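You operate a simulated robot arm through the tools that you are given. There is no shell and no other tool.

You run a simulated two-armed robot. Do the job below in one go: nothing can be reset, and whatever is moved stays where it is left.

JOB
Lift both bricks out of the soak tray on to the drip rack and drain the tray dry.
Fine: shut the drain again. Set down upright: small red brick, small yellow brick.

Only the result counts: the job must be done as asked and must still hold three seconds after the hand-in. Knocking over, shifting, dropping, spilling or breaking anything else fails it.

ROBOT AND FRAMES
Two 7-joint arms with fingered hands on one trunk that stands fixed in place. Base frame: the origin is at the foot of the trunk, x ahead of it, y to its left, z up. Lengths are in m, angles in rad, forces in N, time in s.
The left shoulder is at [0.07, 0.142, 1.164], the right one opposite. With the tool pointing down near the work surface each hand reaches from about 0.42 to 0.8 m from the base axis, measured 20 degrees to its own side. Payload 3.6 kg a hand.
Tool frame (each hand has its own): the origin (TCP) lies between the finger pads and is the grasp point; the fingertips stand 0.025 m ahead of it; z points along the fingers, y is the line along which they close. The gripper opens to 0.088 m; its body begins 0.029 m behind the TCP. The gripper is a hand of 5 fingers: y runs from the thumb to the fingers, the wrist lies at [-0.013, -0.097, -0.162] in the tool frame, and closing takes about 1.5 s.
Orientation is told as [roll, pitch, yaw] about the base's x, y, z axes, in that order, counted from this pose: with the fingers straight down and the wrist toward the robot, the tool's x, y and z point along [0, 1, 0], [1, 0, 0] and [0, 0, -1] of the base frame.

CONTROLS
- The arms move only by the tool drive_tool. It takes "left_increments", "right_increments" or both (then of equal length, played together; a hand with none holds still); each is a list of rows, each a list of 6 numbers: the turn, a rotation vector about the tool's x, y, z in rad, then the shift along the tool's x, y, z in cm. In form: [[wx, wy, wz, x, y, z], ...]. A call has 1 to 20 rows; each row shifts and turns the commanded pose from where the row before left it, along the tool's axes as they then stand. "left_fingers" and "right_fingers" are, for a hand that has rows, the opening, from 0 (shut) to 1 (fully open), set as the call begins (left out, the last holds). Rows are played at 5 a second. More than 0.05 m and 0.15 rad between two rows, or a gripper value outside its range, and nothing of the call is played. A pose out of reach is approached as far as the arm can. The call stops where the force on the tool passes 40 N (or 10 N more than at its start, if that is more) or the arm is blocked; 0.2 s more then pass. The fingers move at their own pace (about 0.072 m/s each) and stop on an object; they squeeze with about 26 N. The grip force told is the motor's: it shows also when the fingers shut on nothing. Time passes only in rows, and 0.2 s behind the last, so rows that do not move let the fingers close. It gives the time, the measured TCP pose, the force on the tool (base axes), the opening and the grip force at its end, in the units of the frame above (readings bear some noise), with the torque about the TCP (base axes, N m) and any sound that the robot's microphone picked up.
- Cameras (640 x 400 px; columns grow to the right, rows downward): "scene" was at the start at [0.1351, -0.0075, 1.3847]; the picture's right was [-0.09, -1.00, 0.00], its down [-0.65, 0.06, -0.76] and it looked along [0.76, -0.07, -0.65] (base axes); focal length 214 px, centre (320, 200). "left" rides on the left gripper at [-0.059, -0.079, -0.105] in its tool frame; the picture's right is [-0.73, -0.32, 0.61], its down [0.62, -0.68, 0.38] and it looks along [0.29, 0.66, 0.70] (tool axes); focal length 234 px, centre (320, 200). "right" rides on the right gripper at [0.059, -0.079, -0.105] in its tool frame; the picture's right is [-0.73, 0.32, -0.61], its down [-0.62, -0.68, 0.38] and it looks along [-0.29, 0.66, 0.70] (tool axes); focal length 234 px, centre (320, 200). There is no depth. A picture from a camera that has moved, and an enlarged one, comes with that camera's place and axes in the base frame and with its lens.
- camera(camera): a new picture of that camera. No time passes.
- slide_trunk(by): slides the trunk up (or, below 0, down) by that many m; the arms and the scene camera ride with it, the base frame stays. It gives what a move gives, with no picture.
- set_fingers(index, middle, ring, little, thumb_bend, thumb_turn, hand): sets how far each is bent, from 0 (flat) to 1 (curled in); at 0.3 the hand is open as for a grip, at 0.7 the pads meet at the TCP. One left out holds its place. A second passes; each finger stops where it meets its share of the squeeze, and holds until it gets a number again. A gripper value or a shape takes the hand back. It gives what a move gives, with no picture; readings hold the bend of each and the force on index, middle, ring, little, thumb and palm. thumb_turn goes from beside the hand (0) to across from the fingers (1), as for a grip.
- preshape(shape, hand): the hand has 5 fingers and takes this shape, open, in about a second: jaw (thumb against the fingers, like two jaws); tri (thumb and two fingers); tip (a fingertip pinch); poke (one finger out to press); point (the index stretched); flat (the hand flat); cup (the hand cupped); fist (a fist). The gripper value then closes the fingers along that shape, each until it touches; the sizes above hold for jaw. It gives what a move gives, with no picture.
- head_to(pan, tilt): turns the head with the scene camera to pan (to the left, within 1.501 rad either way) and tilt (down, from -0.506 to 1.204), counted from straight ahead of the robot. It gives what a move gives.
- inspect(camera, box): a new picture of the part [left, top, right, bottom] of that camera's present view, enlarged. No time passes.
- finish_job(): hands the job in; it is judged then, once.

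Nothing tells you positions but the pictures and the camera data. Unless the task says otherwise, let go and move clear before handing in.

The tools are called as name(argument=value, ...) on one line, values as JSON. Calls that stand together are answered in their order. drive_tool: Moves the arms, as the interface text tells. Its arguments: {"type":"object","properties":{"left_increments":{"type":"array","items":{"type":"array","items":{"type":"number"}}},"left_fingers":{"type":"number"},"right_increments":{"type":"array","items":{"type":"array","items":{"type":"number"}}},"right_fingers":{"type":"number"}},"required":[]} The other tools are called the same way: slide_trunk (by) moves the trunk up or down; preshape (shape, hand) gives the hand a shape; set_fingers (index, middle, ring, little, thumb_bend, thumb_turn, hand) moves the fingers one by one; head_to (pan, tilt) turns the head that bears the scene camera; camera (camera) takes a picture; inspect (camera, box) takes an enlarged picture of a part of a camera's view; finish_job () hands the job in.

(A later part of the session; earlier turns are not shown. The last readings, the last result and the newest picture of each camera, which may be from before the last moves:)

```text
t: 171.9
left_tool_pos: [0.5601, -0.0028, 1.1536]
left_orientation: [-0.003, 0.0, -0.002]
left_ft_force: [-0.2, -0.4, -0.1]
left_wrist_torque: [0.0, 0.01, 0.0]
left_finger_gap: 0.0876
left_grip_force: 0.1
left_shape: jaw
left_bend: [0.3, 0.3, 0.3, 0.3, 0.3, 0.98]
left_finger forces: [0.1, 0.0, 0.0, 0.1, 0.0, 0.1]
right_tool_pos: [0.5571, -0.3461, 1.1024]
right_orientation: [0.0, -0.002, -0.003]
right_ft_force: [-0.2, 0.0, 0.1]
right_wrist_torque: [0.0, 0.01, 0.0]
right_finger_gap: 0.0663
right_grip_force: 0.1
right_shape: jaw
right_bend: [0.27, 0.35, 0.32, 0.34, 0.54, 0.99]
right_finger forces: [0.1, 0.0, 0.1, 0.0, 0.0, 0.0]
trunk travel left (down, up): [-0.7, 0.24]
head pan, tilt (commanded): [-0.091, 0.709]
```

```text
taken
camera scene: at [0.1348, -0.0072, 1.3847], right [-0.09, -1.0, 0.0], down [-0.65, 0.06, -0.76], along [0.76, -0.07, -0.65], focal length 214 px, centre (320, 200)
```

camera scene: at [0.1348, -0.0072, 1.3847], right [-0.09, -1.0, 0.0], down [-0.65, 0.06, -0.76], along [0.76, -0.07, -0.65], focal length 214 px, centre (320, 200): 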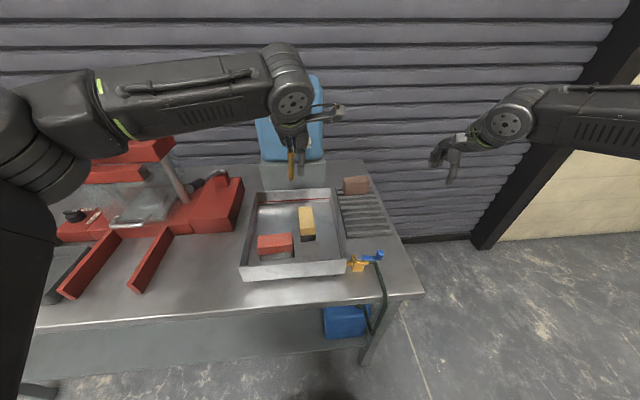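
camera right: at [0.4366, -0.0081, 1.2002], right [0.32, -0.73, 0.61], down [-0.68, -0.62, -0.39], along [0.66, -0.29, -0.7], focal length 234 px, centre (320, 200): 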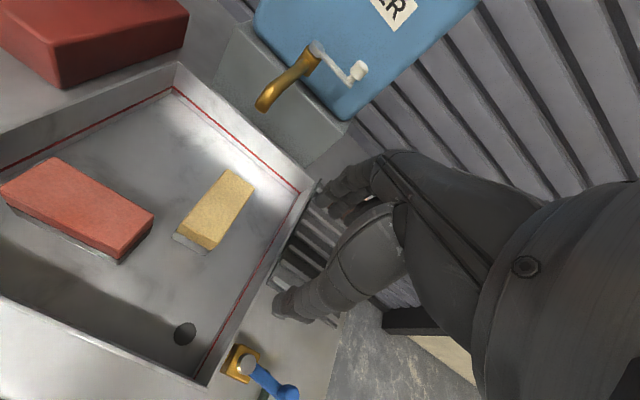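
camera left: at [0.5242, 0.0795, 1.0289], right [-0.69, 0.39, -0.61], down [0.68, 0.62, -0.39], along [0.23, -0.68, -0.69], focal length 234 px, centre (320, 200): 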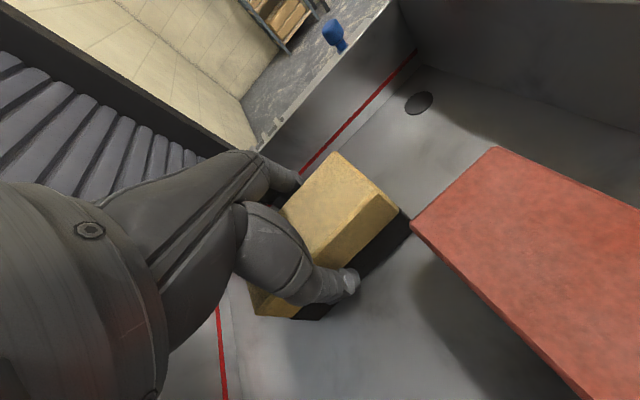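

drive_tool(left_increments=[[0, 0, 0.1, 0, 0, 0], [0, 0, 0.13, 0, 0, 1], [0, 0, 0.13, 0, 0, 1], [0, 0, 0.13, 0, 0, 1], [0, 0, 0.13, 0, 0, 1], [0, 0, 0.13, 0, 0, 1], [0, 0, 0.13, 0, 0, 1], [0, 0, 0.13, 0, 0, 1], [0, 0, 0.13, 0, 0, 1], [0, 0, 0.13, 0, 0, 1], [0, 0, 0.13, 0, 0, 1], [0, 0, 0.13, 0, 0, 1], [0, 0, 0.13, 0, 0, 1], [0, 0, 0, 0, 0, 0]])

camera(camera="left")

inspect(camera="scene", box=[235, 170, 395, 290])

```text
t: 174.9
left_tool_pos: [0.5617, -0.0031, 1.0339]
left_orientation: [0.001, -0.003, -1.666]
left_ft_force: [0.3, 0.4, -0.3]
left_wrist_torque: [0.03, 0.02, 0.0]
left_finger_gap: 0.088
left_grip_force: 0.1
left_shape: jaw
left_bend: [0.3, 0.3, 0.3, 0.3, 0.3, 0.98]
left_finger forces: [0.0, 0.1, 0.0, 0.1, 0.0, 0.0]
right_tool_pos: [0.5557, -0.3468, 1.1017]
right_orientation: [-0.001, -0.002, -0.002]
right_ft_force: [-0.3, -0.4, 0.2]
right_wrist_torque: [-0.01, 0.0, 0.01]
right_finger_gap: 0.0664
right_grip_force: 0.1
right_shape: jaw
right_bend: [0.27, 0.35, 0.32, 0.34, 0.54, 0.99]
right_finger forces: [0.1, 0.0, 0.0, 0.1, 0.0, 0.0]
trunk travel left (down, up): [-0.7, 0.24]
head pan, tilt (commanded): [-0.091, 0.709]
```

```text
taken
camera left: at [0.5105, 0.0819, 1.1405], right [-0.69, 0.39, -0.61], down [0.68, 0.62, -0.39], along [0.23, -0.68, -0.69], focal length 234 px, centre (320, 200)
```

left: 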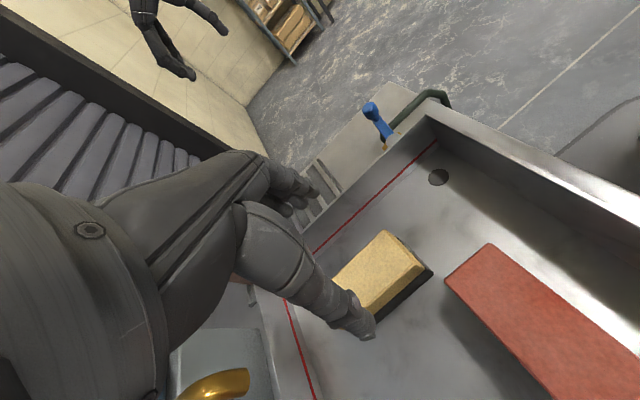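

```text
3.33 times, centred on (315, 230) of scene
camera zoom: at [0.135, -0.0074, 1.3847], right [-0.09, -1.0, 0.0], down [-0.65, 0.06, -0.76], along [0.76, -0.07, -0.65], focal length 715 px, centre (337, 100)
```

zoom: 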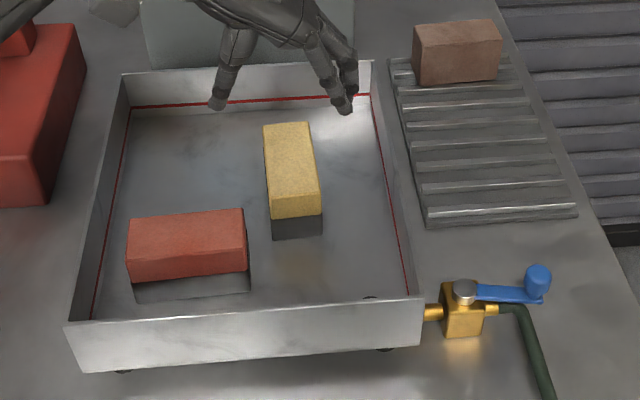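

drive_tool(left_increments=[[0, 0, 0, 0.75, 0, 2], [0, 0, 0, 0.75, 0.1, 2], [0, 0, 0, 0.75, 0.1, 2], [0, 0, 0, 0, 0, 2], [0, 0, 0, 0, 0, 2], [0, 0, 0, 0, 0, 1.5], [0, 0, 0, 0, 0, 0]])

drive_tool(left_increments=[[0, 0, 0, 0, 0, 0], [0, 0, 0, 0, 0, 0], [0, 0, 0, 0, 0, 0], [0, 0, 0, 0, 0, 0], [0, 0, 0, 0, 0, 0], [0, 0, 0, 0, 0, 0], [0, 0, 0, 0, 0, 0], [0, 0, 0, 0, 0, 0], [0, 0, 0, 0, 0, -0.5], [0, 0, 0, 0, 0, -0.5], [0, 0, 0, 0, 0, -0.5], [0, 0, 0, 0, 0, -0.5], [0, 0, 0, 0, 0, 0]], left_fingers=0)

inspect(camera="scene", box=[235, 170, 395, 290])

```text
t: 176.5
left_tool_pos: [0.5837, -0.007, 0.9186]
left_orientation: [0.0, -0.003, -1.664]
left_ft_force: [0.1, 0.0, 0.9]
left_wrist_torque: [-0.02, -0.04, 0.01]
left_finger_gap: 0.0876
left_grip_force: 0.0
left_shape: jaw
left_bend: [0.3, 0.3, 0.3, 0.3, 0.3, 0.98]
left_finger forces: [0.0, 0.0, 0.1, 0.0, 0.0, 0.0]
right_tool_pos: [0.5571, -0.3484, 1.1032]
right_orientation: [0.0, -0.001, -0.002]
right_ft_force: [-0.1, 0.2, 1.0]
right_wrist_torque: [-0.02, -0.03, 0.0]
right_finger_gap: 0.0665
right_grip_force: 0.1
right_shape: jaw
right_bend: [0.27, 0.35, 0.32, 0.34, 0.54, 0.99]
right_finger forces: [0.0, 0.0, 0.0, 0.0, 0.1, 0.0]
trunk travel left (down, up): [-0.7, 0.24]
head pan, tilt (commanded): [-0.091, 0.709]
```

```text
t: 179.3
left_tool_pos: [0.5854, -0.0083, 0.9377]
left_orientation: [0.0, -0.002, -1.662]
left_ft_force: [0.7, 0.6, -4.3]
left_wrist_torque: [-0.03, 0.0, -0.04]
left_finger_gap: 0.0383
left_grip_force: 26.4
left_shape: jaw
left_bend: [0.74, 0.48, 0.48, 0.48, 0.72, 1.0]
left_finger forces: [13.1, 7.0, 3.0, 0.2, 23.4, 0.0]
right_tool_pos: [0.5572, -0.348, 1.1019]
right_orientation: [-0.002, -0.003, -0.002]
right_ft_force: [0.3, 0.8, -1.1]
right_wrist_torque: [-0.02, 0.0, 0.02]
right_finger_gap: 0.0662
right_grip_force: 0.1
right_shape: jaw
right_bend: [0.27, 0.35, 0.32, 0.34, 0.54, 0.99]
right_finger forces: [0.0, 0.1, 0.0, 0.0, 0.0, 0.0]
trunk travel left (down, up): [-0.7, 0.24]
head pan, tilt (commanded): [-0.091, 0.709]
```

```text
3.33 times, centred on (315, 230) of scene
camera zoom: at [0.1359, -0.0075, 1.3846], right [-0.09, -1.0, 0.0], down [-0.65, 0.06, -0.76], along [0.76, -0.07, -0.65], focal length 715 px, centre (337, 100)
```

zoom: 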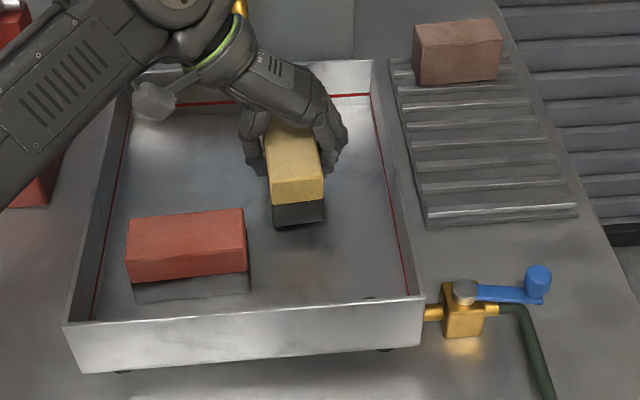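

The yellow brick is securely held. I'll lift it, turn back to about yaw -7°, and carry it over the front of the rack.

drive_tool(left_increments=[[0, 0, 0, 0, 0, -1.5], [0, 0, 0, 0, 0, -2], [0, 0, 0, 0, 0, -2], [0, 0, 0, -0.7, 0, -2], [0, 0, 0, -0.7, 0, -1.5], [0, 0, 0, -0.7, 0, 0], [0, 0, -0.1285, 0, 0, 0], [0, 0, -0.1285, 0, 0, 0], [0, 0, -0.1285, 0, 0, 0], [0, 0, -0.1285, 0, 0, 0], [0, 0, -0.1285, 0, 0, 0], [0, 0, -0.1285, 0, 0, 0], [0, 0, -0.1285, 0, 0, 0], [0, 0, -0.1285, 0, 0, 0], [0, 0, -0.1285, 0, 0, 0], [0, 0, -0.1285, 0, 0, 0], [0, 0, -0.1285, 0, 0, 0], [0, 0, -0.1285, 0, 0, 0], [0, 0, 0, 0, 0, 0]])

drive_tool(left_increments=[[0, 0, 0, -2.07, 1.01, 0], [0, 0, 0, -2.07, 1.01, 0], [0, 0, 0, -2.07, 1.01, 0], [0, 0, 0, -2.07, 1.01, 0], [0, 0, 0, -2.07, 1.01, 0], [0, 0, 0, -2.07, 1.01, 0], [0, 0, 0, 0, 0, 0]])

camera(camera="scene")

inspect(camera="scene", box=[300, 150, 420, 250])

camera(camera="right")

```text
t: 183.3
left_tool_pos: [0.5632, -0.006, 1.0273]
left_orientation: [-0.004, -0.002, -0.121]
left_ft_force: [0.1, 0.5, -4.6]
left_wrist_torque: [-0.01, 0.01, 0.01]
left_finger_gap: 0.0383
left_grip_force: 26.2
left_shape: jaw
left_bend: [0.74, 0.48, 0.48, 0.48, 0.72, 1.0]
left_finger forces: [13.0, 7.1, 3.1, 0.1, 23.2, 0.0]
right_tool_pos: [0.558, -0.3473, 1.1028]
right_orientation: [-0.001, 0.001, -0.002]
right_ft_force: [-0.3, 0.2, -0.2]
right_wrist_torque: [-0.01, 0.02, 0.0]
right_finger_gap: 0.0664
right_grip_force: 0.1
right_shape: jaw
right_bend: [0.27, 0.35, 0.32, 0.34, 0.54, 0.99]
right_finger forces: [0.0, 0.1, 0.0, 0.1, 0.0, 0.0]
trunk travel left (down, up): [-0.7, 0.24]
head pan, tilt (commanded): [-0.091, 0.709]
```

```text
t: 184.9
left_tool_pos: [0.609, -0.136, 1.0283]
left_orientation: [-0.002, 0.001, -0.121]
left_ft_force: [-0.4, 0.0, -3.8]
left_wrist_torque: [-0.01, 0.0, -0.01]
left_finger_gap: 0.0383
left_grip_force: 25.9
left_shape: jaw
left_bend: [0.74, 0.48, 0.48, 0.48, 0.72, 1.0]
left_finger forces: [13.1, 7.1, 3.0, 0.0, 23.3, 0.0]
right_tool_pos: [0.5581, -0.3462, 1.1038]
right_orientation: [0.0, -0.001, -0.002]
right_ft_force: [-0.2, 0.3, 0.2]
right_wrist_torque: [0.01, 0.0, 0.05]
right_finger_gap: 0.0666
right_grip_force: 0.1
right_shape: jaw
right_bend: [0.27, 0.35, 0.32, 0.34, 0.54, 0.99]
right_finger forces: [0.0, 0.1, 0.1, 0.0, 0.0, 0.0]
trunk travel left (down, up): [-0.7, 0.24]
head pan, tilt (commanded): [-0.091, 0.709]
```

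```text
taken
camera scene: at [0.1359, -0.007, 1.3846], right [-0.09, -1.0, 0.0], down [-0.65, 0.06, -0.76], along [0.76, -0.07, -0.65], focal length 214 px, centre (320, 200)
```

scene: 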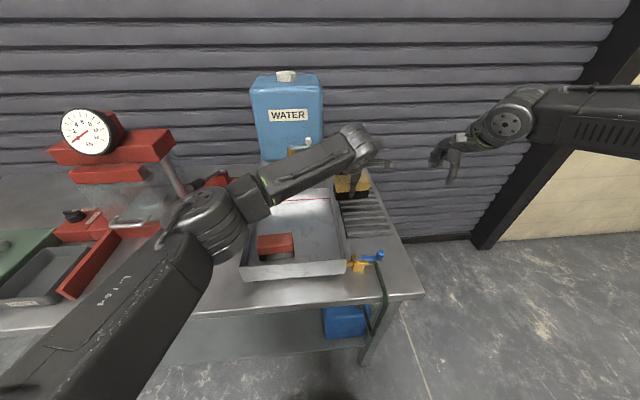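

```text
4.00 times, centred on (360, 200) of scene
camera zoom: at [0.1359, -0.007, 1.3846], right [-0.09, -1.0, 0.0], down [-0.65, 0.06, -0.76], along [0.76, -0.07, -0.65], focal length 858 px, centre (160, 200)
```

zoom: 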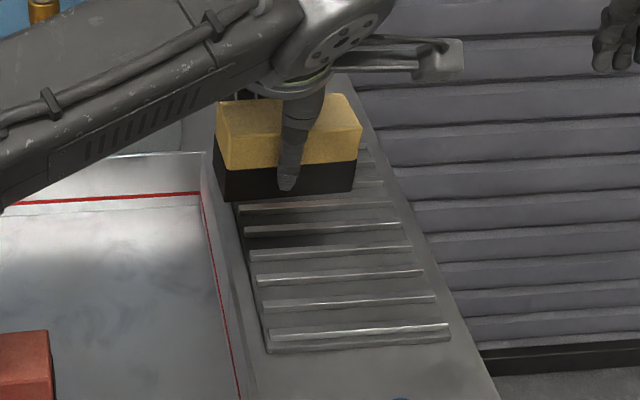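

```text
taken
camera right: at [0.4766, -0.2884, 1.2064], right [0.32, -0.73, 0.61], down [-0.68, -0.62, -0.38], along [0.66, -0.29, -0.7], focal length 234 px, centre (320, 200)
```

right: 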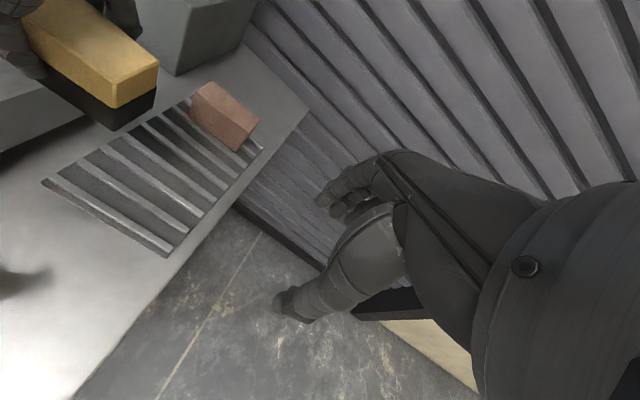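

drive_tool(left_increments=[[0, 0, 0, -1.64, 0.6, 0], [0, 0, 0, -1.64, 0.6, 0], [0, 0, 0, 0, 0, 2], [0, 0, 0, 0, 0, 2], [0, 0, 0, 0, 0, 2], [0, 0, 0, 0, 0, 0]])

inspect(camera="scene", box=[300, 150, 420, 250])

inspect(camera="right", box=[0, 0, 300, 270])

```text
t: 186.3
left_tool_pos: [0.6154, -0.173, 0.9683]
left_orientation: [-0.004, -0.001, -0.119]
left_ft_force: [0.0, -0.2, -3.1]
left_wrist_torque: [-0.01, 0.01, -0.02]
left_finger_gap: 0.0382
left_grip_force: 26.1
left_shape: jaw
left_bend: [0.74, 0.48, 0.48, 0.48, 0.72, 1.0]
left_finger forces: [13.1, 7.0, 3.2, 0.2, 23.3, 0.0]
right_tool_pos: [0.5574, -0.348, 1.1031]
right_orientation: [0.0, -0.001, -0.002]
right_ft_force: [-0.2, -0.2, 0.1]
right_wrist_torque: [-0.03, 0.0, 0.0]
right_finger_gap: 0.0666
right_grip_force: 0.1
right_shape: jaw
right_bend: [0.27, 0.35, 0.32, 0.34, 0.54, 0.99]
right_finger forces: [0.1, 0.0, 0.0, 0.0, 0.1, 0.0]
trunk travel left (down, up): [-0.7, 0.24]
head pan, tilt (commanded): [-0.091, 0.709]
```

```text
4.00 times, centred on (360, 200) of scene
camera zoom: at [0.1358, -0.0075, 1.3846], right [-0.09, -1.0, 0.0], down [-0.65, 0.06, -0.76], along [0.76, -0.07, -0.65], focal length 858 px, centre (160, 200)
```

zoom: 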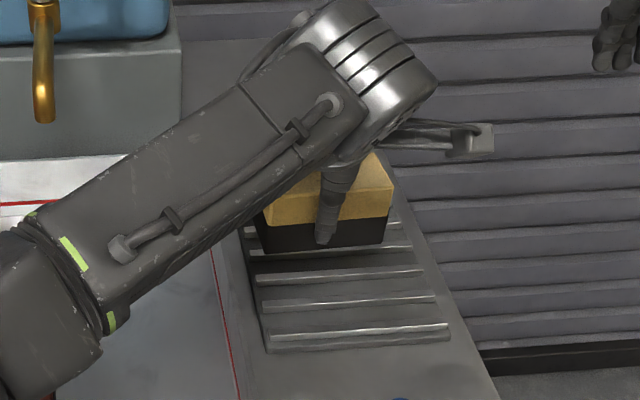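

```text
1.48 times, centred on (150, 135) of right
camera zoom: at [0.4766, -0.2889, 1.2063], right [0.32, -0.73, 0.61], down [-0.68, -0.62, -0.38], along [0.66, -0.29, -0.7], focal length 347 px, centre (572, 296)
```

zoom: 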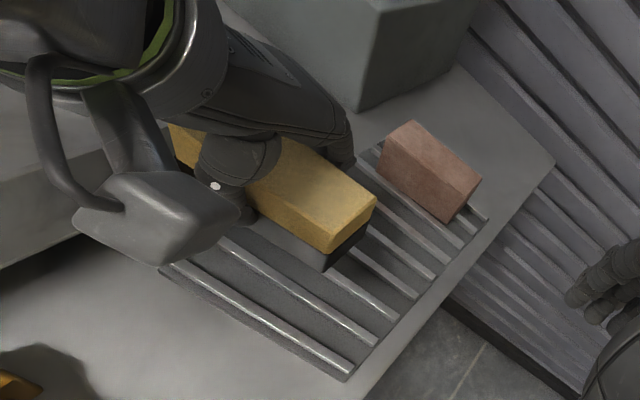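

The reach is fine and the view is clear. I'll lower the yellow brick onto the rack bars near x=0.6155.

drive_tool(left_increments=[[0, 0, 0, 0, 0, 1.5], [0, 0, 0, 0, 0, 1.5], [0, 0, 0, 0, 0, 1.5], [0, 0, 0, 0, 0, 1.3], [0, 0, 0, 0, 0, 0.8], [0, 0, 0, 0, 0, 0]])

inspect(camera="right", box=[0, 50, 250, 270])

```text
t: 187.7
left_tool_pos: [0.6157, -0.17, 0.9038]
left_orientation: [-0.004, -0.003, -0.124]
left_ft_force: [2.2, -0.5, 5.3]
left_wrist_torque: [0.0, -0.08, 0.02]
left_finger_gap: 0.0383
left_grip_force: 26.3
left_shape: jaw
left_bend: [0.74, 0.48, 0.48, 0.48, 0.72, 1.0]
left_finger forces: [14.1, 8.1, 3.6, 0.1, 23.9, 0.1]
right_tool_pos: [0.5567, -0.3478, 1.103]
right_orientation: [-0.001, -0.003, -0.002]
right_ft_force: [-0.3, -0.6, 0.3]
right_wrist_torque: [0.01, 0.0, 0.0]
right_finger_gap: 0.0663
right_grip_force: 0.1
right_shape: jaw
right_bend: [0.27, 0.35, 0.32, 0.34, 0.54, 0.99]
right_finger forces: [0.1, 0.0, 0.0, 0.0, 0.0, 0.1]
trunk travel left (down, up): [-0.7, 0.24]
head pan, tilt (commanded): [-0.091, 0.709]
```

```text
1.82 times, centred on (125, 160) of right
camera zoom: at [0.4756, -0.2888, 1.2069], right [0.32, -0.73, 0.61], down [-0.68, -0.62, -0.38], along [0.66, -0.29, -0.69], focal length 426 px, centre (674, 273)
```

zoom: 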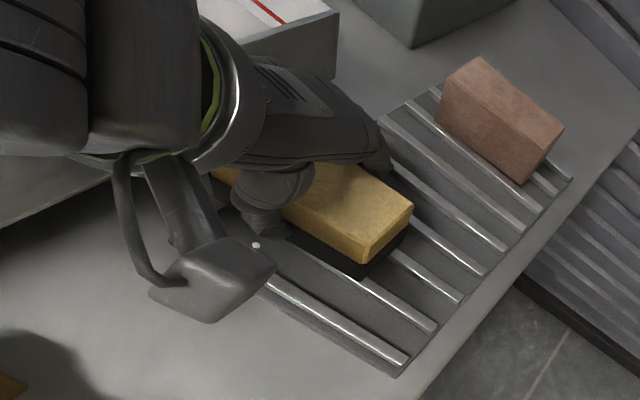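

The brick is resting on the bars (5 N upward). I'll release it and lift straight up.

drive_tool(left_increments=[[0, 0, 0, 0, 0, 0], [0, 0, 0, 0, 0, 0], [0, 0, 0, 0, 0, 0], [0, 0, 0, 0, 0, 0], [0, 0, 0, 0, 0, 0], [0, 0, 0, 0, 0, 0], [0, 0, 0, 0, 0, -1], [0, 0, 0, 0, 0, -2], [0, 0, 0, 0, 0, -2], [0, 0, 0, 0, 0, -2], [0, 0, 0, 0, 0, -2], [0, 0, 0, 0, 0, -2], [0, 0, 0, 0, 0, -2], [0, 0, 0, 0, 0, 0]], left_fingers=1)

inspect(camera="right", box=[0, 50, 250, 270])

inspect(camera="scene", box=[300, 150, 420, 250])

```text
t: 190.7
left_tool_pos: [0.6143, -0.1698, 1.0325]
left_orientation: [-0.002, 0.001, -0.121]
left_ft_force: [0.1, 0.4, 0.4]
left_wrist_torque: [-0.01, 0.01, 0.01]
left_finger_gap: 0.0874
left_grip_force: 0.0
left_shape: jaw
left_bend: [0.3, 0.3, 0.3, 0.3, 0.3, 0.98]
left_finger forces: [0.0, 0.0, 0.0, 0.0, 0.1, 0.0]
right_tool_pos: [0.5574, -0.347, 1.1033]
right_orientation: [0.001, -0.003, -0.001]
right_ft_force: [-0.4, 0.0, -0.6]
right_wrist_torque: [-0.04, 0.0, -0.01]
right_finger_gap: 0.0665
right_grip_force: 0.1
right_shape: jaw
right_bend: [0.27, 0.35, 0.32, 0.34, 0.54, 0.99]
right_finger forces: [0.0, 0.1, 0.0, 0.1, 0.1, 0.0]
trunk travel left (down, up): [-0.7, 0.24]
head pan, tilt (commanded): [-0.091, 0.709]
```

```text
1.82 times, centred on (125, 160) of right
camera zoom: at [0.4761, -0.289, 1.2064], right [0.32, -0.73, 0.61], down [-0.68, -0.62, -0.38], along [0.66, -0.29, -0.7], focal length 426 px, centre (674, 273)
```

zoom: 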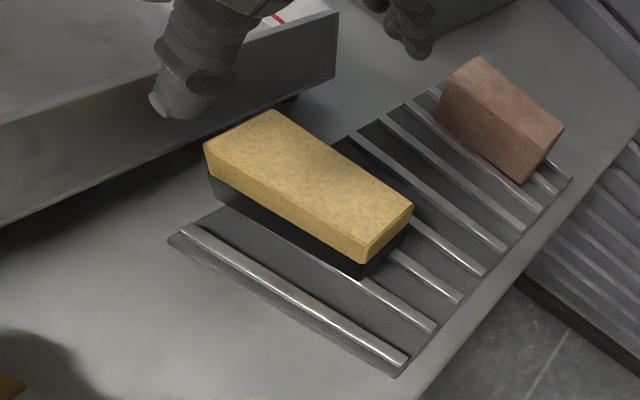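

```text
4.00 times, centred on (360, 200) of scene
camera zoom: at [0.1353, -0.0076, 1.3846], right [-0.09, -1.0, 0.0], down [-0.65, 0.06, -0.76], along [0.76, -0.07, -0.65], focal length 858 px, centre (160, 200)
```

zoom: 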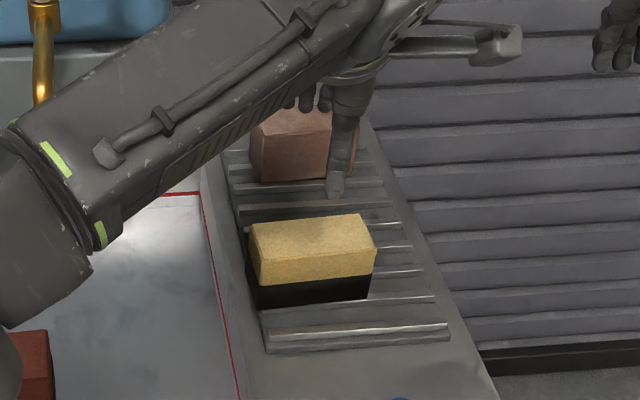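

The yellow brick rests upright on the bars. I'll retreat the left arm by the same route.

drive_tool(left_increments=[[0, 0, 0, 1.64, -0.6, -0.5], [0, 0, 0, 1.64, -0.6, -0.5], [0, 0, 0, 2.07, -1.01, -0.5], [0, 0, 0, 2.07, -1.01, -0.5], [0, 0, 0, 2.07, -1.01, -1], [0, 0, 0, 2.07, -1.01, -1], [0, 0, 0, 2.07, -1.01, -2], [0, 0, 0, 2.07, -1.01, -2], [0, 0, -0.12, 0, 0, -2], [0, 0, 0, 2, -0.5, -2], [0, 0, 0, 2, -0.5, -2], [0, 0, 0, 2, -0.5, -2], [0, 0, 0, 2, -0.5, -2], [0, 0, 0, 2, -0.5, 0], [0, 0, 0, 0, 0, 0]])

camera(camera="scene")

inspect(camera="scene", box=[320, 160, 410, 250])

```text
t: 193.9
left_tool_pos: [0.5383, 0.0938, 1.2124]
left_orientation: [-0.002, 0.0, -0.001]
left_ft_force: [-0.9, 0.4, -0.3]
left_wrist_torque: [-0.03, -0.01, -0.01]
left_finger_gap: 0.0876
left_grip_force: 0.0
left_shape: jaw
left_bend: [0.3, 0.3, 0.3, 0.3, 0.3, 0.98]
left_finger forces: [0.0, 0.1, 0.0, 0.0, 0.0, 0.0]
right_tool_pos: [0.5572, -0.3476, 1.1039]
right_orientation: [0.0, -0.001, -0.002]
right_ft_force: [0.2, 0.4, -0.7]
right_wrist_torque: [-0.02, 0.02, -0.02]
right_finger_gap: 0.0664
right_grip_force: 0.1
right_shape: jaw
right_bend: [0.27, 0.35, 0.32, 0.34, 0.54, 0.99]
right_finger forces: [0.0, 0.0, 0.0, 0.0, 0.0, 0.1]
trunk travel left (down, up): [-0.7, 0.24]
head pan, tilt (commanded): [-0.091, 0.709]
```

```text
taken
camera scene: at [0.1354, -0.0084, 1.3846], right [-0.09, -1.0, 0.0], down [-0.65, 0.06, -0.76], along [0.76, -0.07, -0.65], focal length 214 px, centre (320, 200)
```

scene: 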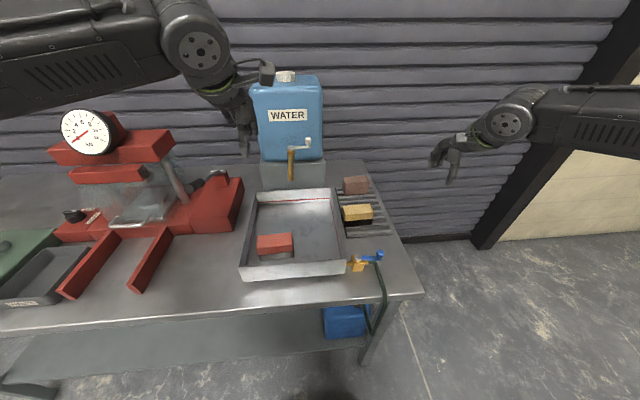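

```text
4.44 times, centred on (365, 205) of scene
camera zoom: at [0.1354, -0.0084, 1.3846], right [-0.09, -1.0, 0.0], down [-0.65, 0.06, -0.76], along [0.76, -0.07, -0.65], focal length 953 px, centre (120, 178)
```

zoom: 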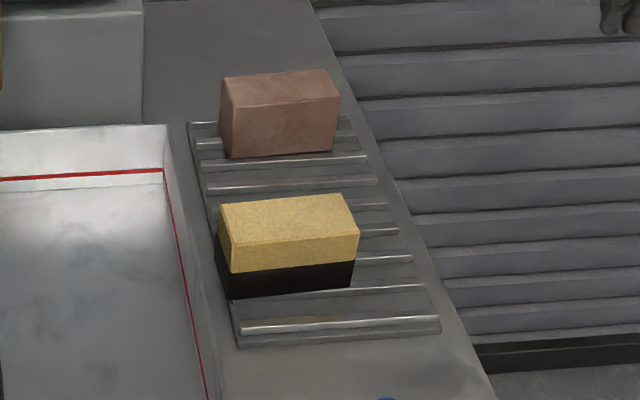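

Yellow sits near (0.6175,-0.175). I'll bring the right hand over it at yaw ≈ +0.1 to move it to the back of the rack.

drive_tool(right_increments=[[0, 0, 0, 2.1, 0.75, 0.3], [0, 0, 0, 2.1, 0.75, 0.3], [0, 0, 0, 2.1, 0.75, 0.3], [0, 0, 0, 2.1, 0.75, 0.8], [0, 0, 0, 2.1, 0.75, 1], [0, 0, -0.05, 2.1, 0.75, 1], [0, 0, -0.05, 2.1, 0.75, 1.5], [0, 0, 0, 2.0, 0.6, 1.5], [0, 0, 0, 0, 0, 0]], right_fingers=1)

camera(camera="right")

inspect(camera="scene", box=[310, 120, 430, 250])

```text
t: 195.9
left_tool_pos: [0.5394, 0.0946, 1.2116]
left_orientation: [-0.002, 0.001, -0.003]
left_ft_force: [-0.2, 0.3, 0.3]
left_wrist_torque: [0.01, 0.01, -0.01]
left_finger_gap: 0.0879
left_grip_force: 0.1
left_shape: jaw
left_bend: [0.3, 0.3, 0.3, 0.3, 0.3, 0.98]
left_finger forces: [0.1, 0.0, 0.1, 0.1, 0.0, 0.0]
right_tool_pos: [0.6113, -0.1799, 1.035]
right_orientation: [0.0, -0.002, 0.098]
right_ft_force: [0.7, 0.9, 0.4]
right_wrist_torque: [-0.02, -0.02, 0.02]
right_finger_gap: 0.0876
right_grip_force: 0.2
right_shape: jaw
right_bend: [0.3, 0.3, 0.3, 0.3, 0.3, 0.98]
right_finger forces: [0.1, 0.0, 0.0, 0.0, 0.0, 0.1]
trunk travel left (down, up): [-0.7, 0.24]
head pan, tilt (commanded): [-0.091, 0.709]
```

```text
taken
camera right: at [0.525, -0.13, 1.1382], right [0.39, -0.69, 0.61], down [-0.62, -0.69, -0.39], along [0.68, -0.22, -0.69], focal length 234 px, centre (320, 200)
```

right: 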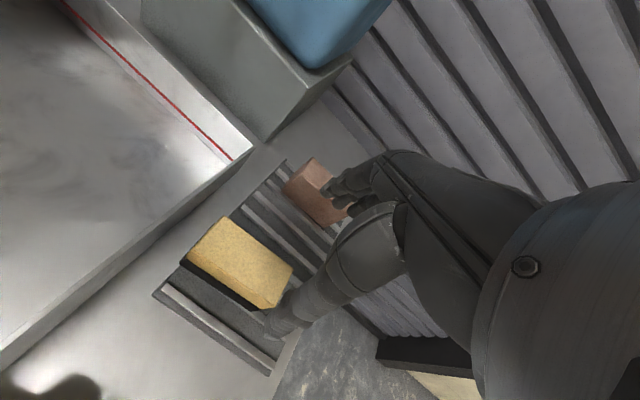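

```text
3.08 times, centred on (370, 185) of scene
camera zoom: at [0.1347, -0.0078, 1.3847], right [-0.09, -1.0, 0.0], down [-0.65, 0.06, -0.76], along [0.76, -0.07, -0.65], focal length 660 px, centre (166, 246)
```

zoom: 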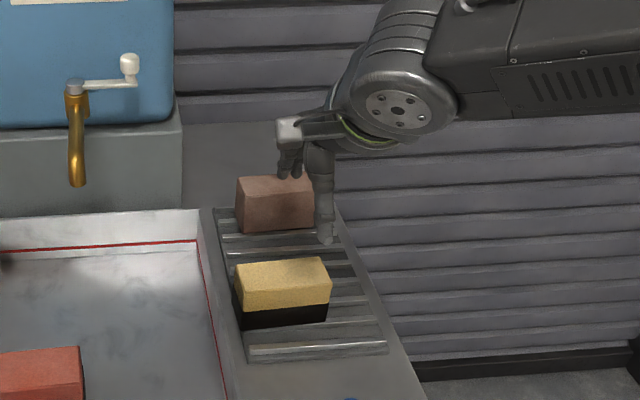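

drive_tool(right_increments=[[0, 0, 0, 0.3, 0.6, 2], [0, 0, 0, 0, 0, 2], [0, 0, 0, 0, 0, 2], [0, 0, 0, 0, 0, 2], [0, 0, 0, 0, 0, 2], [0, 0, 0, 0, 0, 1.5], [0, 0, 0, 0, 0, 1.4], [0, 0, 0, 0, 0, 0]])

camera(camera="right")

inspect(camera="scene", box=[310, 150, 430, 260])

```text
t: 197.7
left_tool_pos: [0.5403, 0.0951, 1.2122]
left_orientation: [-0.003, -0.001, -0.003]
left_ft_force: [0.0, 0.0, -0.3]
left_wrist_torque: [-0.06, 0.02, 0.03]
left_finger_gap: 0.0875
left_grip_force: 0.1
left_shape: jaw
left_bend: [0.3, 0.3, 0.3, 0.3, 0.3, 0.98]
left_finger forces: [0.0, 0.0, 0.0, 0.0, 0.1, 0.0]
right_tool_pos: [0.6021, -0.1886, 0.9192]
right_orientation: [0.003, -0.001, 0.1]
right_ft_force: [1.8, 1.3, 1.9]
right_wrist_torque: [0.0, -0.08, 0.02]
right_finger_gap: 0.0879
right_grip_force: 0.2
right_shape: jaw
right_bend: [0.29, 0.3, 0.3, 0.3, 0.3, 0.98]
right_finger forces: [2.1, 0.0, 0.1, 0.0, 0.0, 0.0]
right hand out of reach, approached as far as the arm can: row 5, 6, 7
trunk travel left (down, up): [-0.7, 0.24]
head pan, tilt (commanded): [-0.091, 0.709]
```

```text
taken
camera right: at [0.5167, -0.1382, 1.0228], right [0.39, -0.69, 0.61], down [-0.62, -0.69, -0.39], along [0.68, -0.22, -0.69], focal length 234 px, centre (320, 200)
```

right: 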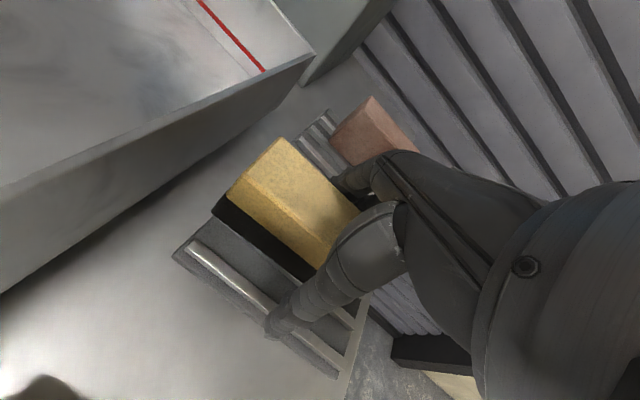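

```text
3.64 times, centred on (370, 205) of scene
camera zoom: at [0.135, -0.0071, 1.3847], right [-0.09, -1.0, 0.0], down [-0.65, 0.06, -0.76], along [0.76, -0.07, -0.65], focal length 780 px, centre (138, 182)
```

zoom: 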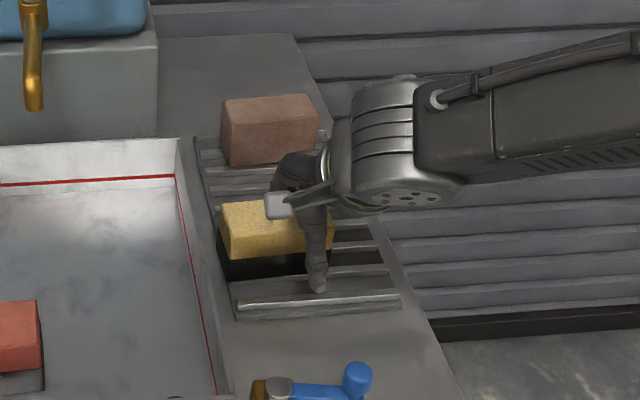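

The right arm hits its limit again as it gets lower, so the limit depends on height relative to the shoulder. Lowering the trunk should fix that. First I'll lift both hands well clear.

drive_tool(right_increments=[[0, 0, 0, 0, 0, -0.7], [0, 0, 0, 0, 0, -1], [0, 0, 0, 0, 0, -2], [0, 0, 0, 0, 0, -2], [0, 0, 0, 0, 0, -2], [0, 0, 0, -0.5, 0, -2], [0, 0, 0, -0.5, 0, -2], [0, 0, 0, -0.5, 0, -3], [0, 0, 0, -0.5, 0, -3], [0, 0, 0, -0.5, 0, -3], [0, 0, 0, -0.5, 0, -3], [0, 0, 0, -0.5, 0, -3], [0, 0, 0, -0.5, 0, -3], [0, 0, 0, -0.5, 0, -3], [0, 0, 0, 0, 0, 0]])

drive_tool(left_increments=[[0, 0, 0, 1, 0, -2.5], [0, 0, 0, 1, 0, -2.5], [0, 0, 0, 1, 0, -2.5], [0, 0, 0, 1, 0, -2.5], [0, 0, 0, 1, 0, -2.5], [0, 0, 0, 1, 0, -2.5], [0, 0, 0, 0, 0, 0]])

inspect(camera="scene", box=[310, 150, 430, 260])

camera(camera="scene")

```text
t: 200.9
left_tool_pos: [0.5398, 0.094, 1.2129]
left_orientation: [-0.003, 0.0, -0.001]
left_ft_force: [-0.1, -1.1, -0.5]
left_wrist_torque: [-0.04, -0.03, 0.0]
left_finger_gap: 0.088
left_grip_force: 0.1
left_shape: jaw
left_bend: [0.3, 0.3, 0.3, 0.3, 0.3, 0.98]
left_finger forces: [0.0, 0.0, 0.1, 0.0, 0.0, 0.0]
right_tool_pos: [0.6061, -0.2344, 1.2469]
right_orientation: [0.0, -0.002, 0.1]
right_ft_force: [-0.3, 0.4, -0.5]
right_wrist_torque: [-0.02, -0.01, 0.0]
right_finger_gap: 0.0879
right_grip_force: 0.1
right_shape: jaw
right_bend: [0.3, 0.3, 0.3, 0.3, 0.3, 0.98]
right_finger forces: [0.1, 0.0, 0.0, 0.0, 0.0, 0.0]
trunk travel left (down, up): [-0.7, 0.24]
head pan, tilt (commanded): [-0.091, 0.709]
```

```text
t: 202.5
left_tool_pos: [0.5401, 0.1553, 1.3624]
left_orientation: [-0.004, 0.0, -0.003]
left_ft_force: [-1.0, 0.1, 0.3]
left_wrist_torque: [-0.01, 0.0, 0.03]
left_finger_gap: 0.0879
left_grip_force: 0.1
left_shape: jaw
left_bend: [0.3, 0.3, 0.3, 0.3, 0.3, 0.98]
left_finger forces: [0.1, 0.0, 0.0, 0.0, 0.1, 0.1]
right_tool_pos: [0.6061, -0.2351, 1.246]
right_orientation: [-0.001, -0.001, 0.1]
right_ft_force: [0.8, 0.1, 0.5]
right_wrist_torque: [-0.02, 0.07, 0.01]
right_finger_gap: 0.0875
right_grip_force: 0.0
right_shape: jaw
right_bend: [0.3, 0.3, 0.3, 0.3, 0.3, 0.98]
right_finger forces: [0.1, 0.0, 0.1, 0.0, 0.0, 0.1]
trunk travel left (down, up): [-0.7, 0.24]
head pan, tilt (commanded): [-0.091, 0.709]
```

```text
3.64 times, centred on (370, 205) of scene
camera zoom: at [0.1354, -0.0073, 1.3846], right [-0.09, -1.0, 0.0], down [-0.65, 0.06, -0.76], along [0.76, -0.07, -0.65], focal length 780 px, centre (138, 182)
```

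zoom: 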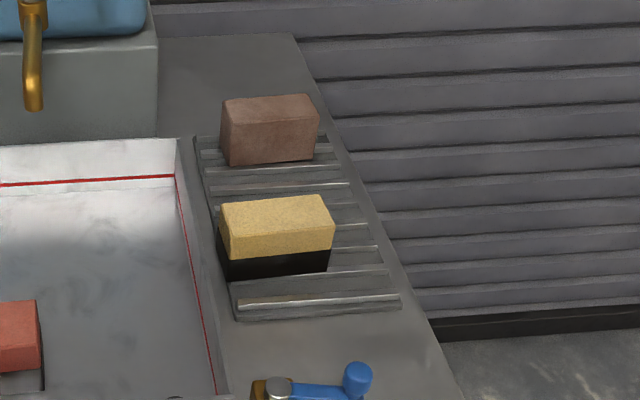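

```text
taken
camera scene: at [0.1354, -0.0073, 1.3846], right [-0.09, -1.0, 0.0], down [-0.65, 0.06, -0.76], along [0.76, -0.07, -0.65], focal length 214 px, centre (320, 200)
```

scene: 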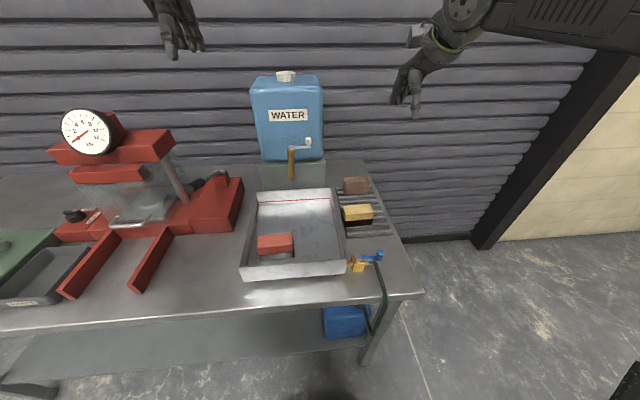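

Both hands are high and the yellow brick is undisturbed. I'll lower the trunk by 0.2 m.

slide_trunk(by=-0.2)

camera(camera="scene")

camera(camera="right")

```text
t: 204.7
left_tool_pos: [0.5396, 0.1553, 1.1616]
left_orientation: [-0.003, 0.0, -0.001]
left_ft_force: [0.7, 0.1, 0.3]
left_wrist_torque: [0.01, 0.01, 0.01]
left_finger_gap: 0.0877
left_grip_force: 0.1
left_shape: jaw
left_bend: [0.3, 0.3, 0.3, 0.3, 0.3, 0.98]
left_finger forces: [0.0, 0.0, 0.0, 0.0, 0.0, 0.0]
right_tool_pos: [0.6054, -0.2356, 1.0449]
right_orientation: [-0.002, -0.001, 0.101]
right_ft_force: [0.0, -0.7, 0.5]
right_wrist_torque: [0.01, -0.01, -0.01]
right_finger_gap: 0.088
right_grip_force: 0.0
right_shape: jaw
right_bend: [0.3, 0.3, 0.3, 0.3, 0.3, 0.98]
right_finger forces: [0.1, 0.1, 0.0, 0.0, 0.0, 0.0]
trunk travel left (down, up): [-0.5, 0.44]
head pan, tilt (commanded): [-0.091, 0.709]
```

```text
taken
camera scene: at [0.135, -0.0074, 1.1847], right [-0.09, -1.0, 0.0], down [-0.65, 0.06, -0.76], along [0.76, -0.07, -0.65], focal length 214 px, centre (320, 200)
```

scene: 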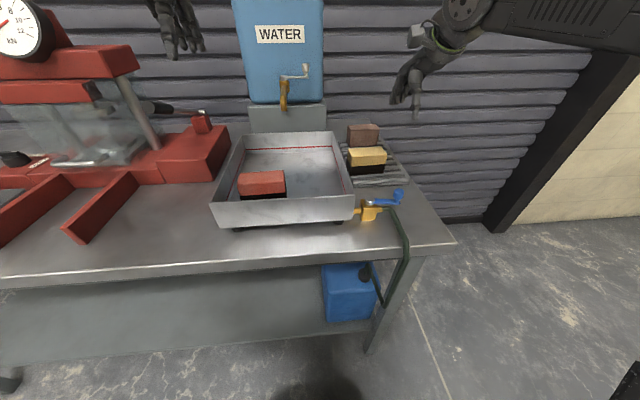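

```text
taken
camera right: at [0.5194, -0.1844, 1.1497], right [0.39, -0.69, 0.61], down [-0.62, -0.69, -0.38], along [0.68, -0.22, -0.69], focal length 234 px, centre (320, 200)
```

right: 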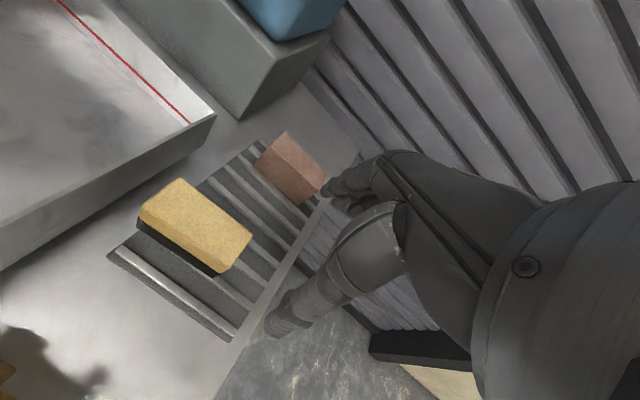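

drive_tool(right_increments=[[0, 0, 0, 1.8, 0.6, 0.8], [0, 0, 0, 1.8, 0.6, 0.8], [0, 0, 0, 1.8, 0.6, 0.8], [0, 0, 0, 0, 0, 1.5], [0, 0, 0, 0, 0, 2], [0, 0, 0, 0, 0, 2], [0, 0, 0, 0, 0, 1.5], [0, 0, 0, 0, 0, 0]])

camera(camera="right")

inspect(camera="scene", box=[320, 80, 440, 220])

```text
t: 206.5
left_tool_pos: [0.5401, 0.1555, 1.1619]
left_orientation: [-0.003, 0.002, -0.002]
left_ft_force: [0.4, 0.6, 0.5]
left_wrist_torque: [-0.01, 0.02, 0.0]
left_finger_gap: 0.0876
left_grip_force: 0.0
left_shape: jaw
left_bend: [0.3, 0.3, 0.3, 0.3, 0.3, 0.98]
left_finger forces: [0.1, 0.0, 0.0, 0.0, 0.1, 0.1]
right_tool_pos: [0.6183, -0.1781, 0.9525]
right_orientation: [0.0, -0.002, 0.099]
right_ft_force: [0.0, 0.5, -0.9]
right_wrist_torque: [0.0, 0.0, 0.0]
right_finger_gap: 0.0879
right_grip_force: 0.1
right_shape: jaw
right_bend: [0.3, 0.3, 0.3, 0.3, 0.3, 0.98]
right_finger forces: [0.0, 0.0, 0.0, 0.0, 0.0, 0.0]
trunk travel left (down, up): [-0.5, 0.44]
head pan, tilt (commanded): [-0.091, 0.709]
```

```text
taken
camera right: at [0.5326, -0.1278, 1.056], right [0.39, -0.69, 0.61], down [-0.62, -0.69, -0.38], along [0.68, -0.22, -0.7], focal length 234 px, centre (320, 200)
```

right: 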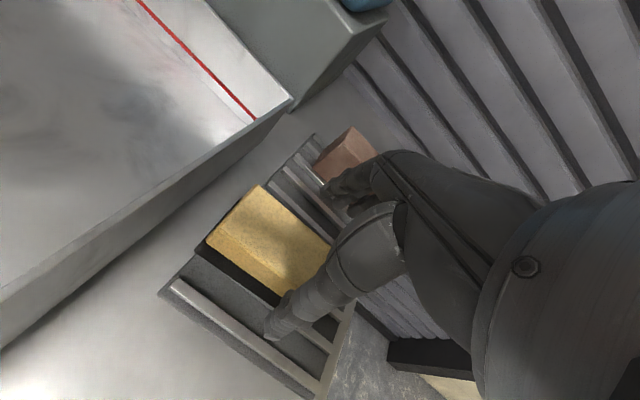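

```text
2.86 times, centred on (380, 150) of scene
camera zoom: at [0.135, -0.0074, 1.1847], right [-0.09, -1.0, 0.0], down [-0.65, 0.06, -0.76], along [0.76, -0.07, -0.65], focal length 613 px, centre (149, 343)
```

zoom: 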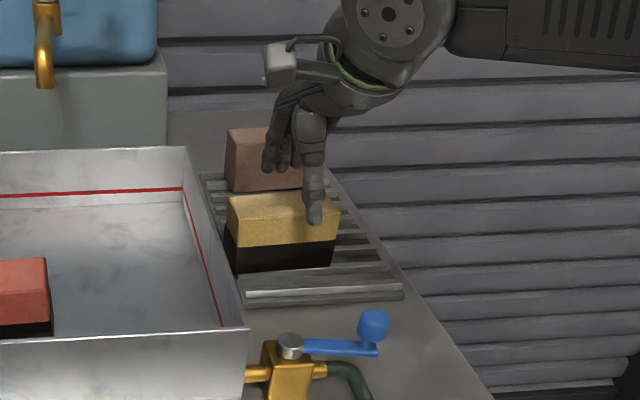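

No warning now. I'll nudge 6 mm toward the brick's centre, lower to grasp height, and close.

drive_tool(right_increments=[[0, 0, 0, 0.6, 0, 1.2], [0, 0, 0, 0, 0, 1.2], [0, 0, 0, 0, 0, 1.2], [0, 0, 0, 0, 0, 1.1], [0, 0, 0, 0, 0, 0]])

drive_tool(right_increments=[[0, 0, 0, 0, 0, 0], [0, 0, 0, 0, 0, 0], [0, 0, 0, 0, 0, 0], [0, 0, 0, 0, 0, 0], [0, 0, 0, 0, 0, 0], [0, 0, 0, 0, 0, 0], [0, 0, 0, 0, 0, 0], [0, 0, 0, 0, 0, 0], [0, 0, 0, 0, 0, 0]], right_fingers=0)

inspect(camera="scene", box=[320, 80, 440, 220])

camera(camera="right")

```text
t: 207.7
left_tool_pos: [0.5395, 0.1556, 1.1626]
left_orientation: [-0.002, -0.001, -0.002]
left_ft_force: [-0.4, -0.2, 0.0]
left_wrist_torque: [-0.02, 0.02, 0.03]
left_finger_gap: 0.0876
left_grip_force: 0.1
left_shape: jaw
left_bend: [0.3, 0.3, 0.3, 0.3, 0.3, 0.98]
left_finger forces: [0.0, 0.1, 0.0, 0.0, 0.0, 0.1]
right_tool_pos: [0.6174, -0.1738, 0.9047]
right_orientation: [-0.001, -0.002, 0.099]
right_ft_force: [0.0, 0.4, -0.6]
right_wrist_torque: [0.01, 0.04, -0.01]
right_finger_gap: 0.0875
right_grip_force: 0.1
right_shape: jaw
right_bend: [0.3, 0.3, 0.3, 0.3, 0.3, 0.98]
right_finger forces: [0.1, 0.0, 0.1, 0.0, 0.0, 0.0]
trunk travel left (down, up): [-0.5, 0.44]
head pan, tilt (commanded): [-0.091, 0.709]
```

```text
t: 209.7
left_tool_pos: [0.5402, 0.1552, 1.1614]
left_orientation: [-0.003, -0.001, -0.001]
left_ft_force: [-0.3, 0.1, 0.0]
left_wrist_torque: [-0.04, 0.02, 0.01]
left_finger_gap: 0.0876
left_grip_force: 0.0
left_shape: jaw
left_bend: [0.3, 0.3, 0.3, 0.3, 0.3, 0.98]
left_finger forces: [0.1, 0.0, 0.0, 0.0, 0.0, 0.0]
right_tool_pos: [0.6176, -0.1732, 0.9042]
right_orientation: [0.0, -0.002, 0.099]
right_ft_force: [0.2, 0.6, 0.0]
right_wrist_torque: [0.05, 0.03, 0.04]
right_finger_gap: 0.0383
right_grip_force: 26.0
right_shape: jaw
right_bend: [0.74, 0.48, 0.46, 0.46, 0.71, 1.0]
right_finger forces: [12.4, 6.6, 3.0, 1.5, 23.8, 0.0]
trunk travel left (down, up): [-0.5, 0.44]
head pan, tilt (commanded): [-0.091, 0.709]
```

```text
2.86 times, centred on (380, 150) of scene
camera zoom: at [0.1352, -0.0076, 1.1847], right [-0.09, -1.0, 0.0], down [-0.65, 0.06, -0.76], along [0.76, -0.07, -0.65], focal length 613 px, centre (149, 343)
```

zoom: 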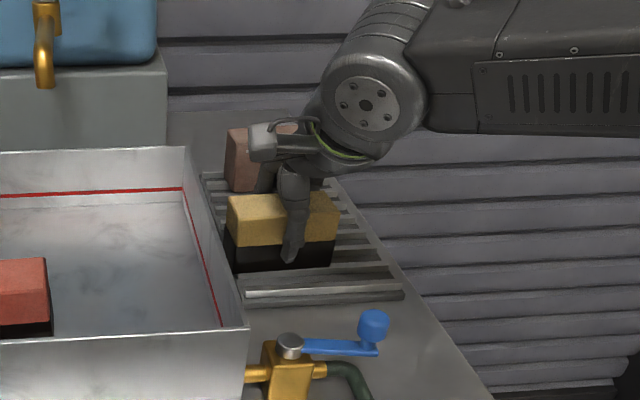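

```text
taken
camera right: at [0.5317, -0.1225, 1.008], right [0.39, -0.69, 0.61], down [-0.62, -0.69, -0.38], along [0.68, -0.22, -0.7], focal length 234 px, centre (320, 200)
```

right: 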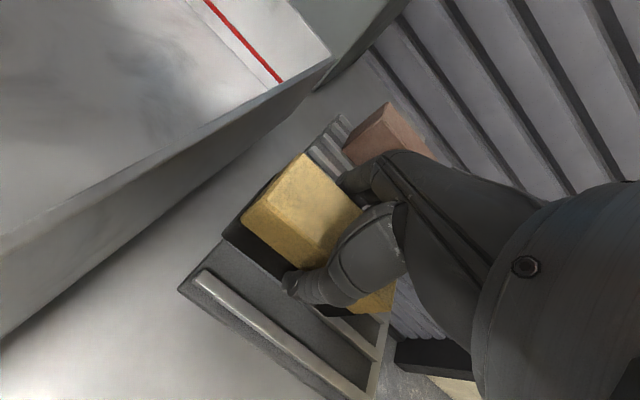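

The brick is gripped centrally. My recomputed bar positions are x≈0.571, 0.602, 0.633, 0.663, 0.693 at z≈0.86. I'll lift it, move it to centre on x≈0.678, y≈-0.206 between two bars, and lower.

drive_tool(right_increments=[[0, 0, 0, 0, 0, -0.5], [0, 0, 0, 0, 0, -0.8], [0, 0, 0, 0, 0, -1], [0, 0, 0, 0, 0, -1], [0, 0, 0, -1.3, 1.9, 0], [0, 0, 0, -1.3, 1.9, 0], [0, 0, 0, -1.3, 1.9, 0], [0, 0, 0, 0, 0, 0]])

inspect(camera="scene", box=[320, 80, 440, 220])

camera(camera="right")

```text
t: 211.5
left_tool_pos: [0.5411, 0.1549, 1.1621]
left_orientation: [-0.002, 0.0, -0.001]
left_ft_force: [0.5, 0.2, 0.2]
left_wrist_torque: [0.04, 0.0, 0.01]
left_finger_gap: 0.0877
left_grip_force: 0.0
left_shape: jaw
left_bend: [0.3, 0.3, 0.3, 0.3, 0.3, 0.98]
left_finger forces: [0.0, 0.0, 0.0, 0.0, 0.0, 0.0]
right_tool_pos: [0.6782, -0.2076, 0.9387]
right_orientation: [0.0, -0.002, 0.099]
right_ft_force: [0.0, 0.1, -3.9]
right_wrist_torque: [0.01, -0.01, 0.03]
right_finger_gap: 0.038
right_grip_force: 26.0
right_shape: jaw
right_bend: [0.74, 0.49, 0.48, 0.49, 0.71, 0.99]
right_finger forces: [13.5, 6.2, 2.9, 1.4, 23.9, 0.1]
trunk travel left (down, up): [-0.5, 0.44]
head pan, tilt (commanded): [-0.091, 0.709]
```

```text
2.86 times, centred on (380, 150) of scene
camera zoom: at [0.1352, -0.0074, 1.1847], right [-0.09, -1.0, 0.0], down [-0.65, 0.06, -0.76], along [0.76, -0.07, -0.65], focal length 613 px, centre (149, 343)
```

zoom: 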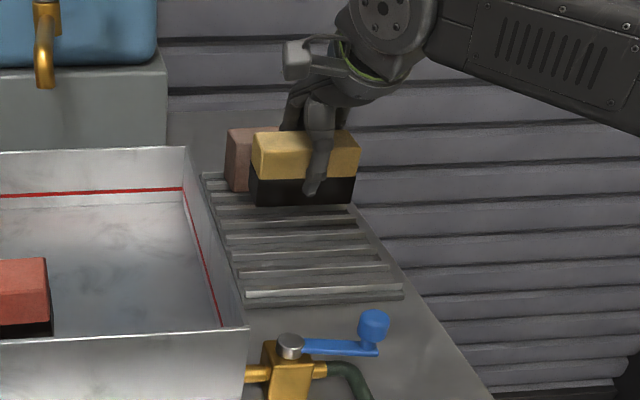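

```text
taken
camera right: at [0.5919, -0.157, 1.0414], right [0.39, -0.69, 0.61], down [-0.62, -0.69, -0.38], along [0.68, -0.22, -0.7], focal length 234 px, centre (320, 200)
```

right: 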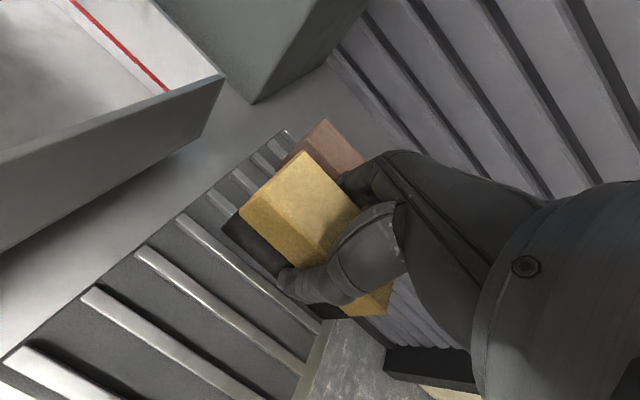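

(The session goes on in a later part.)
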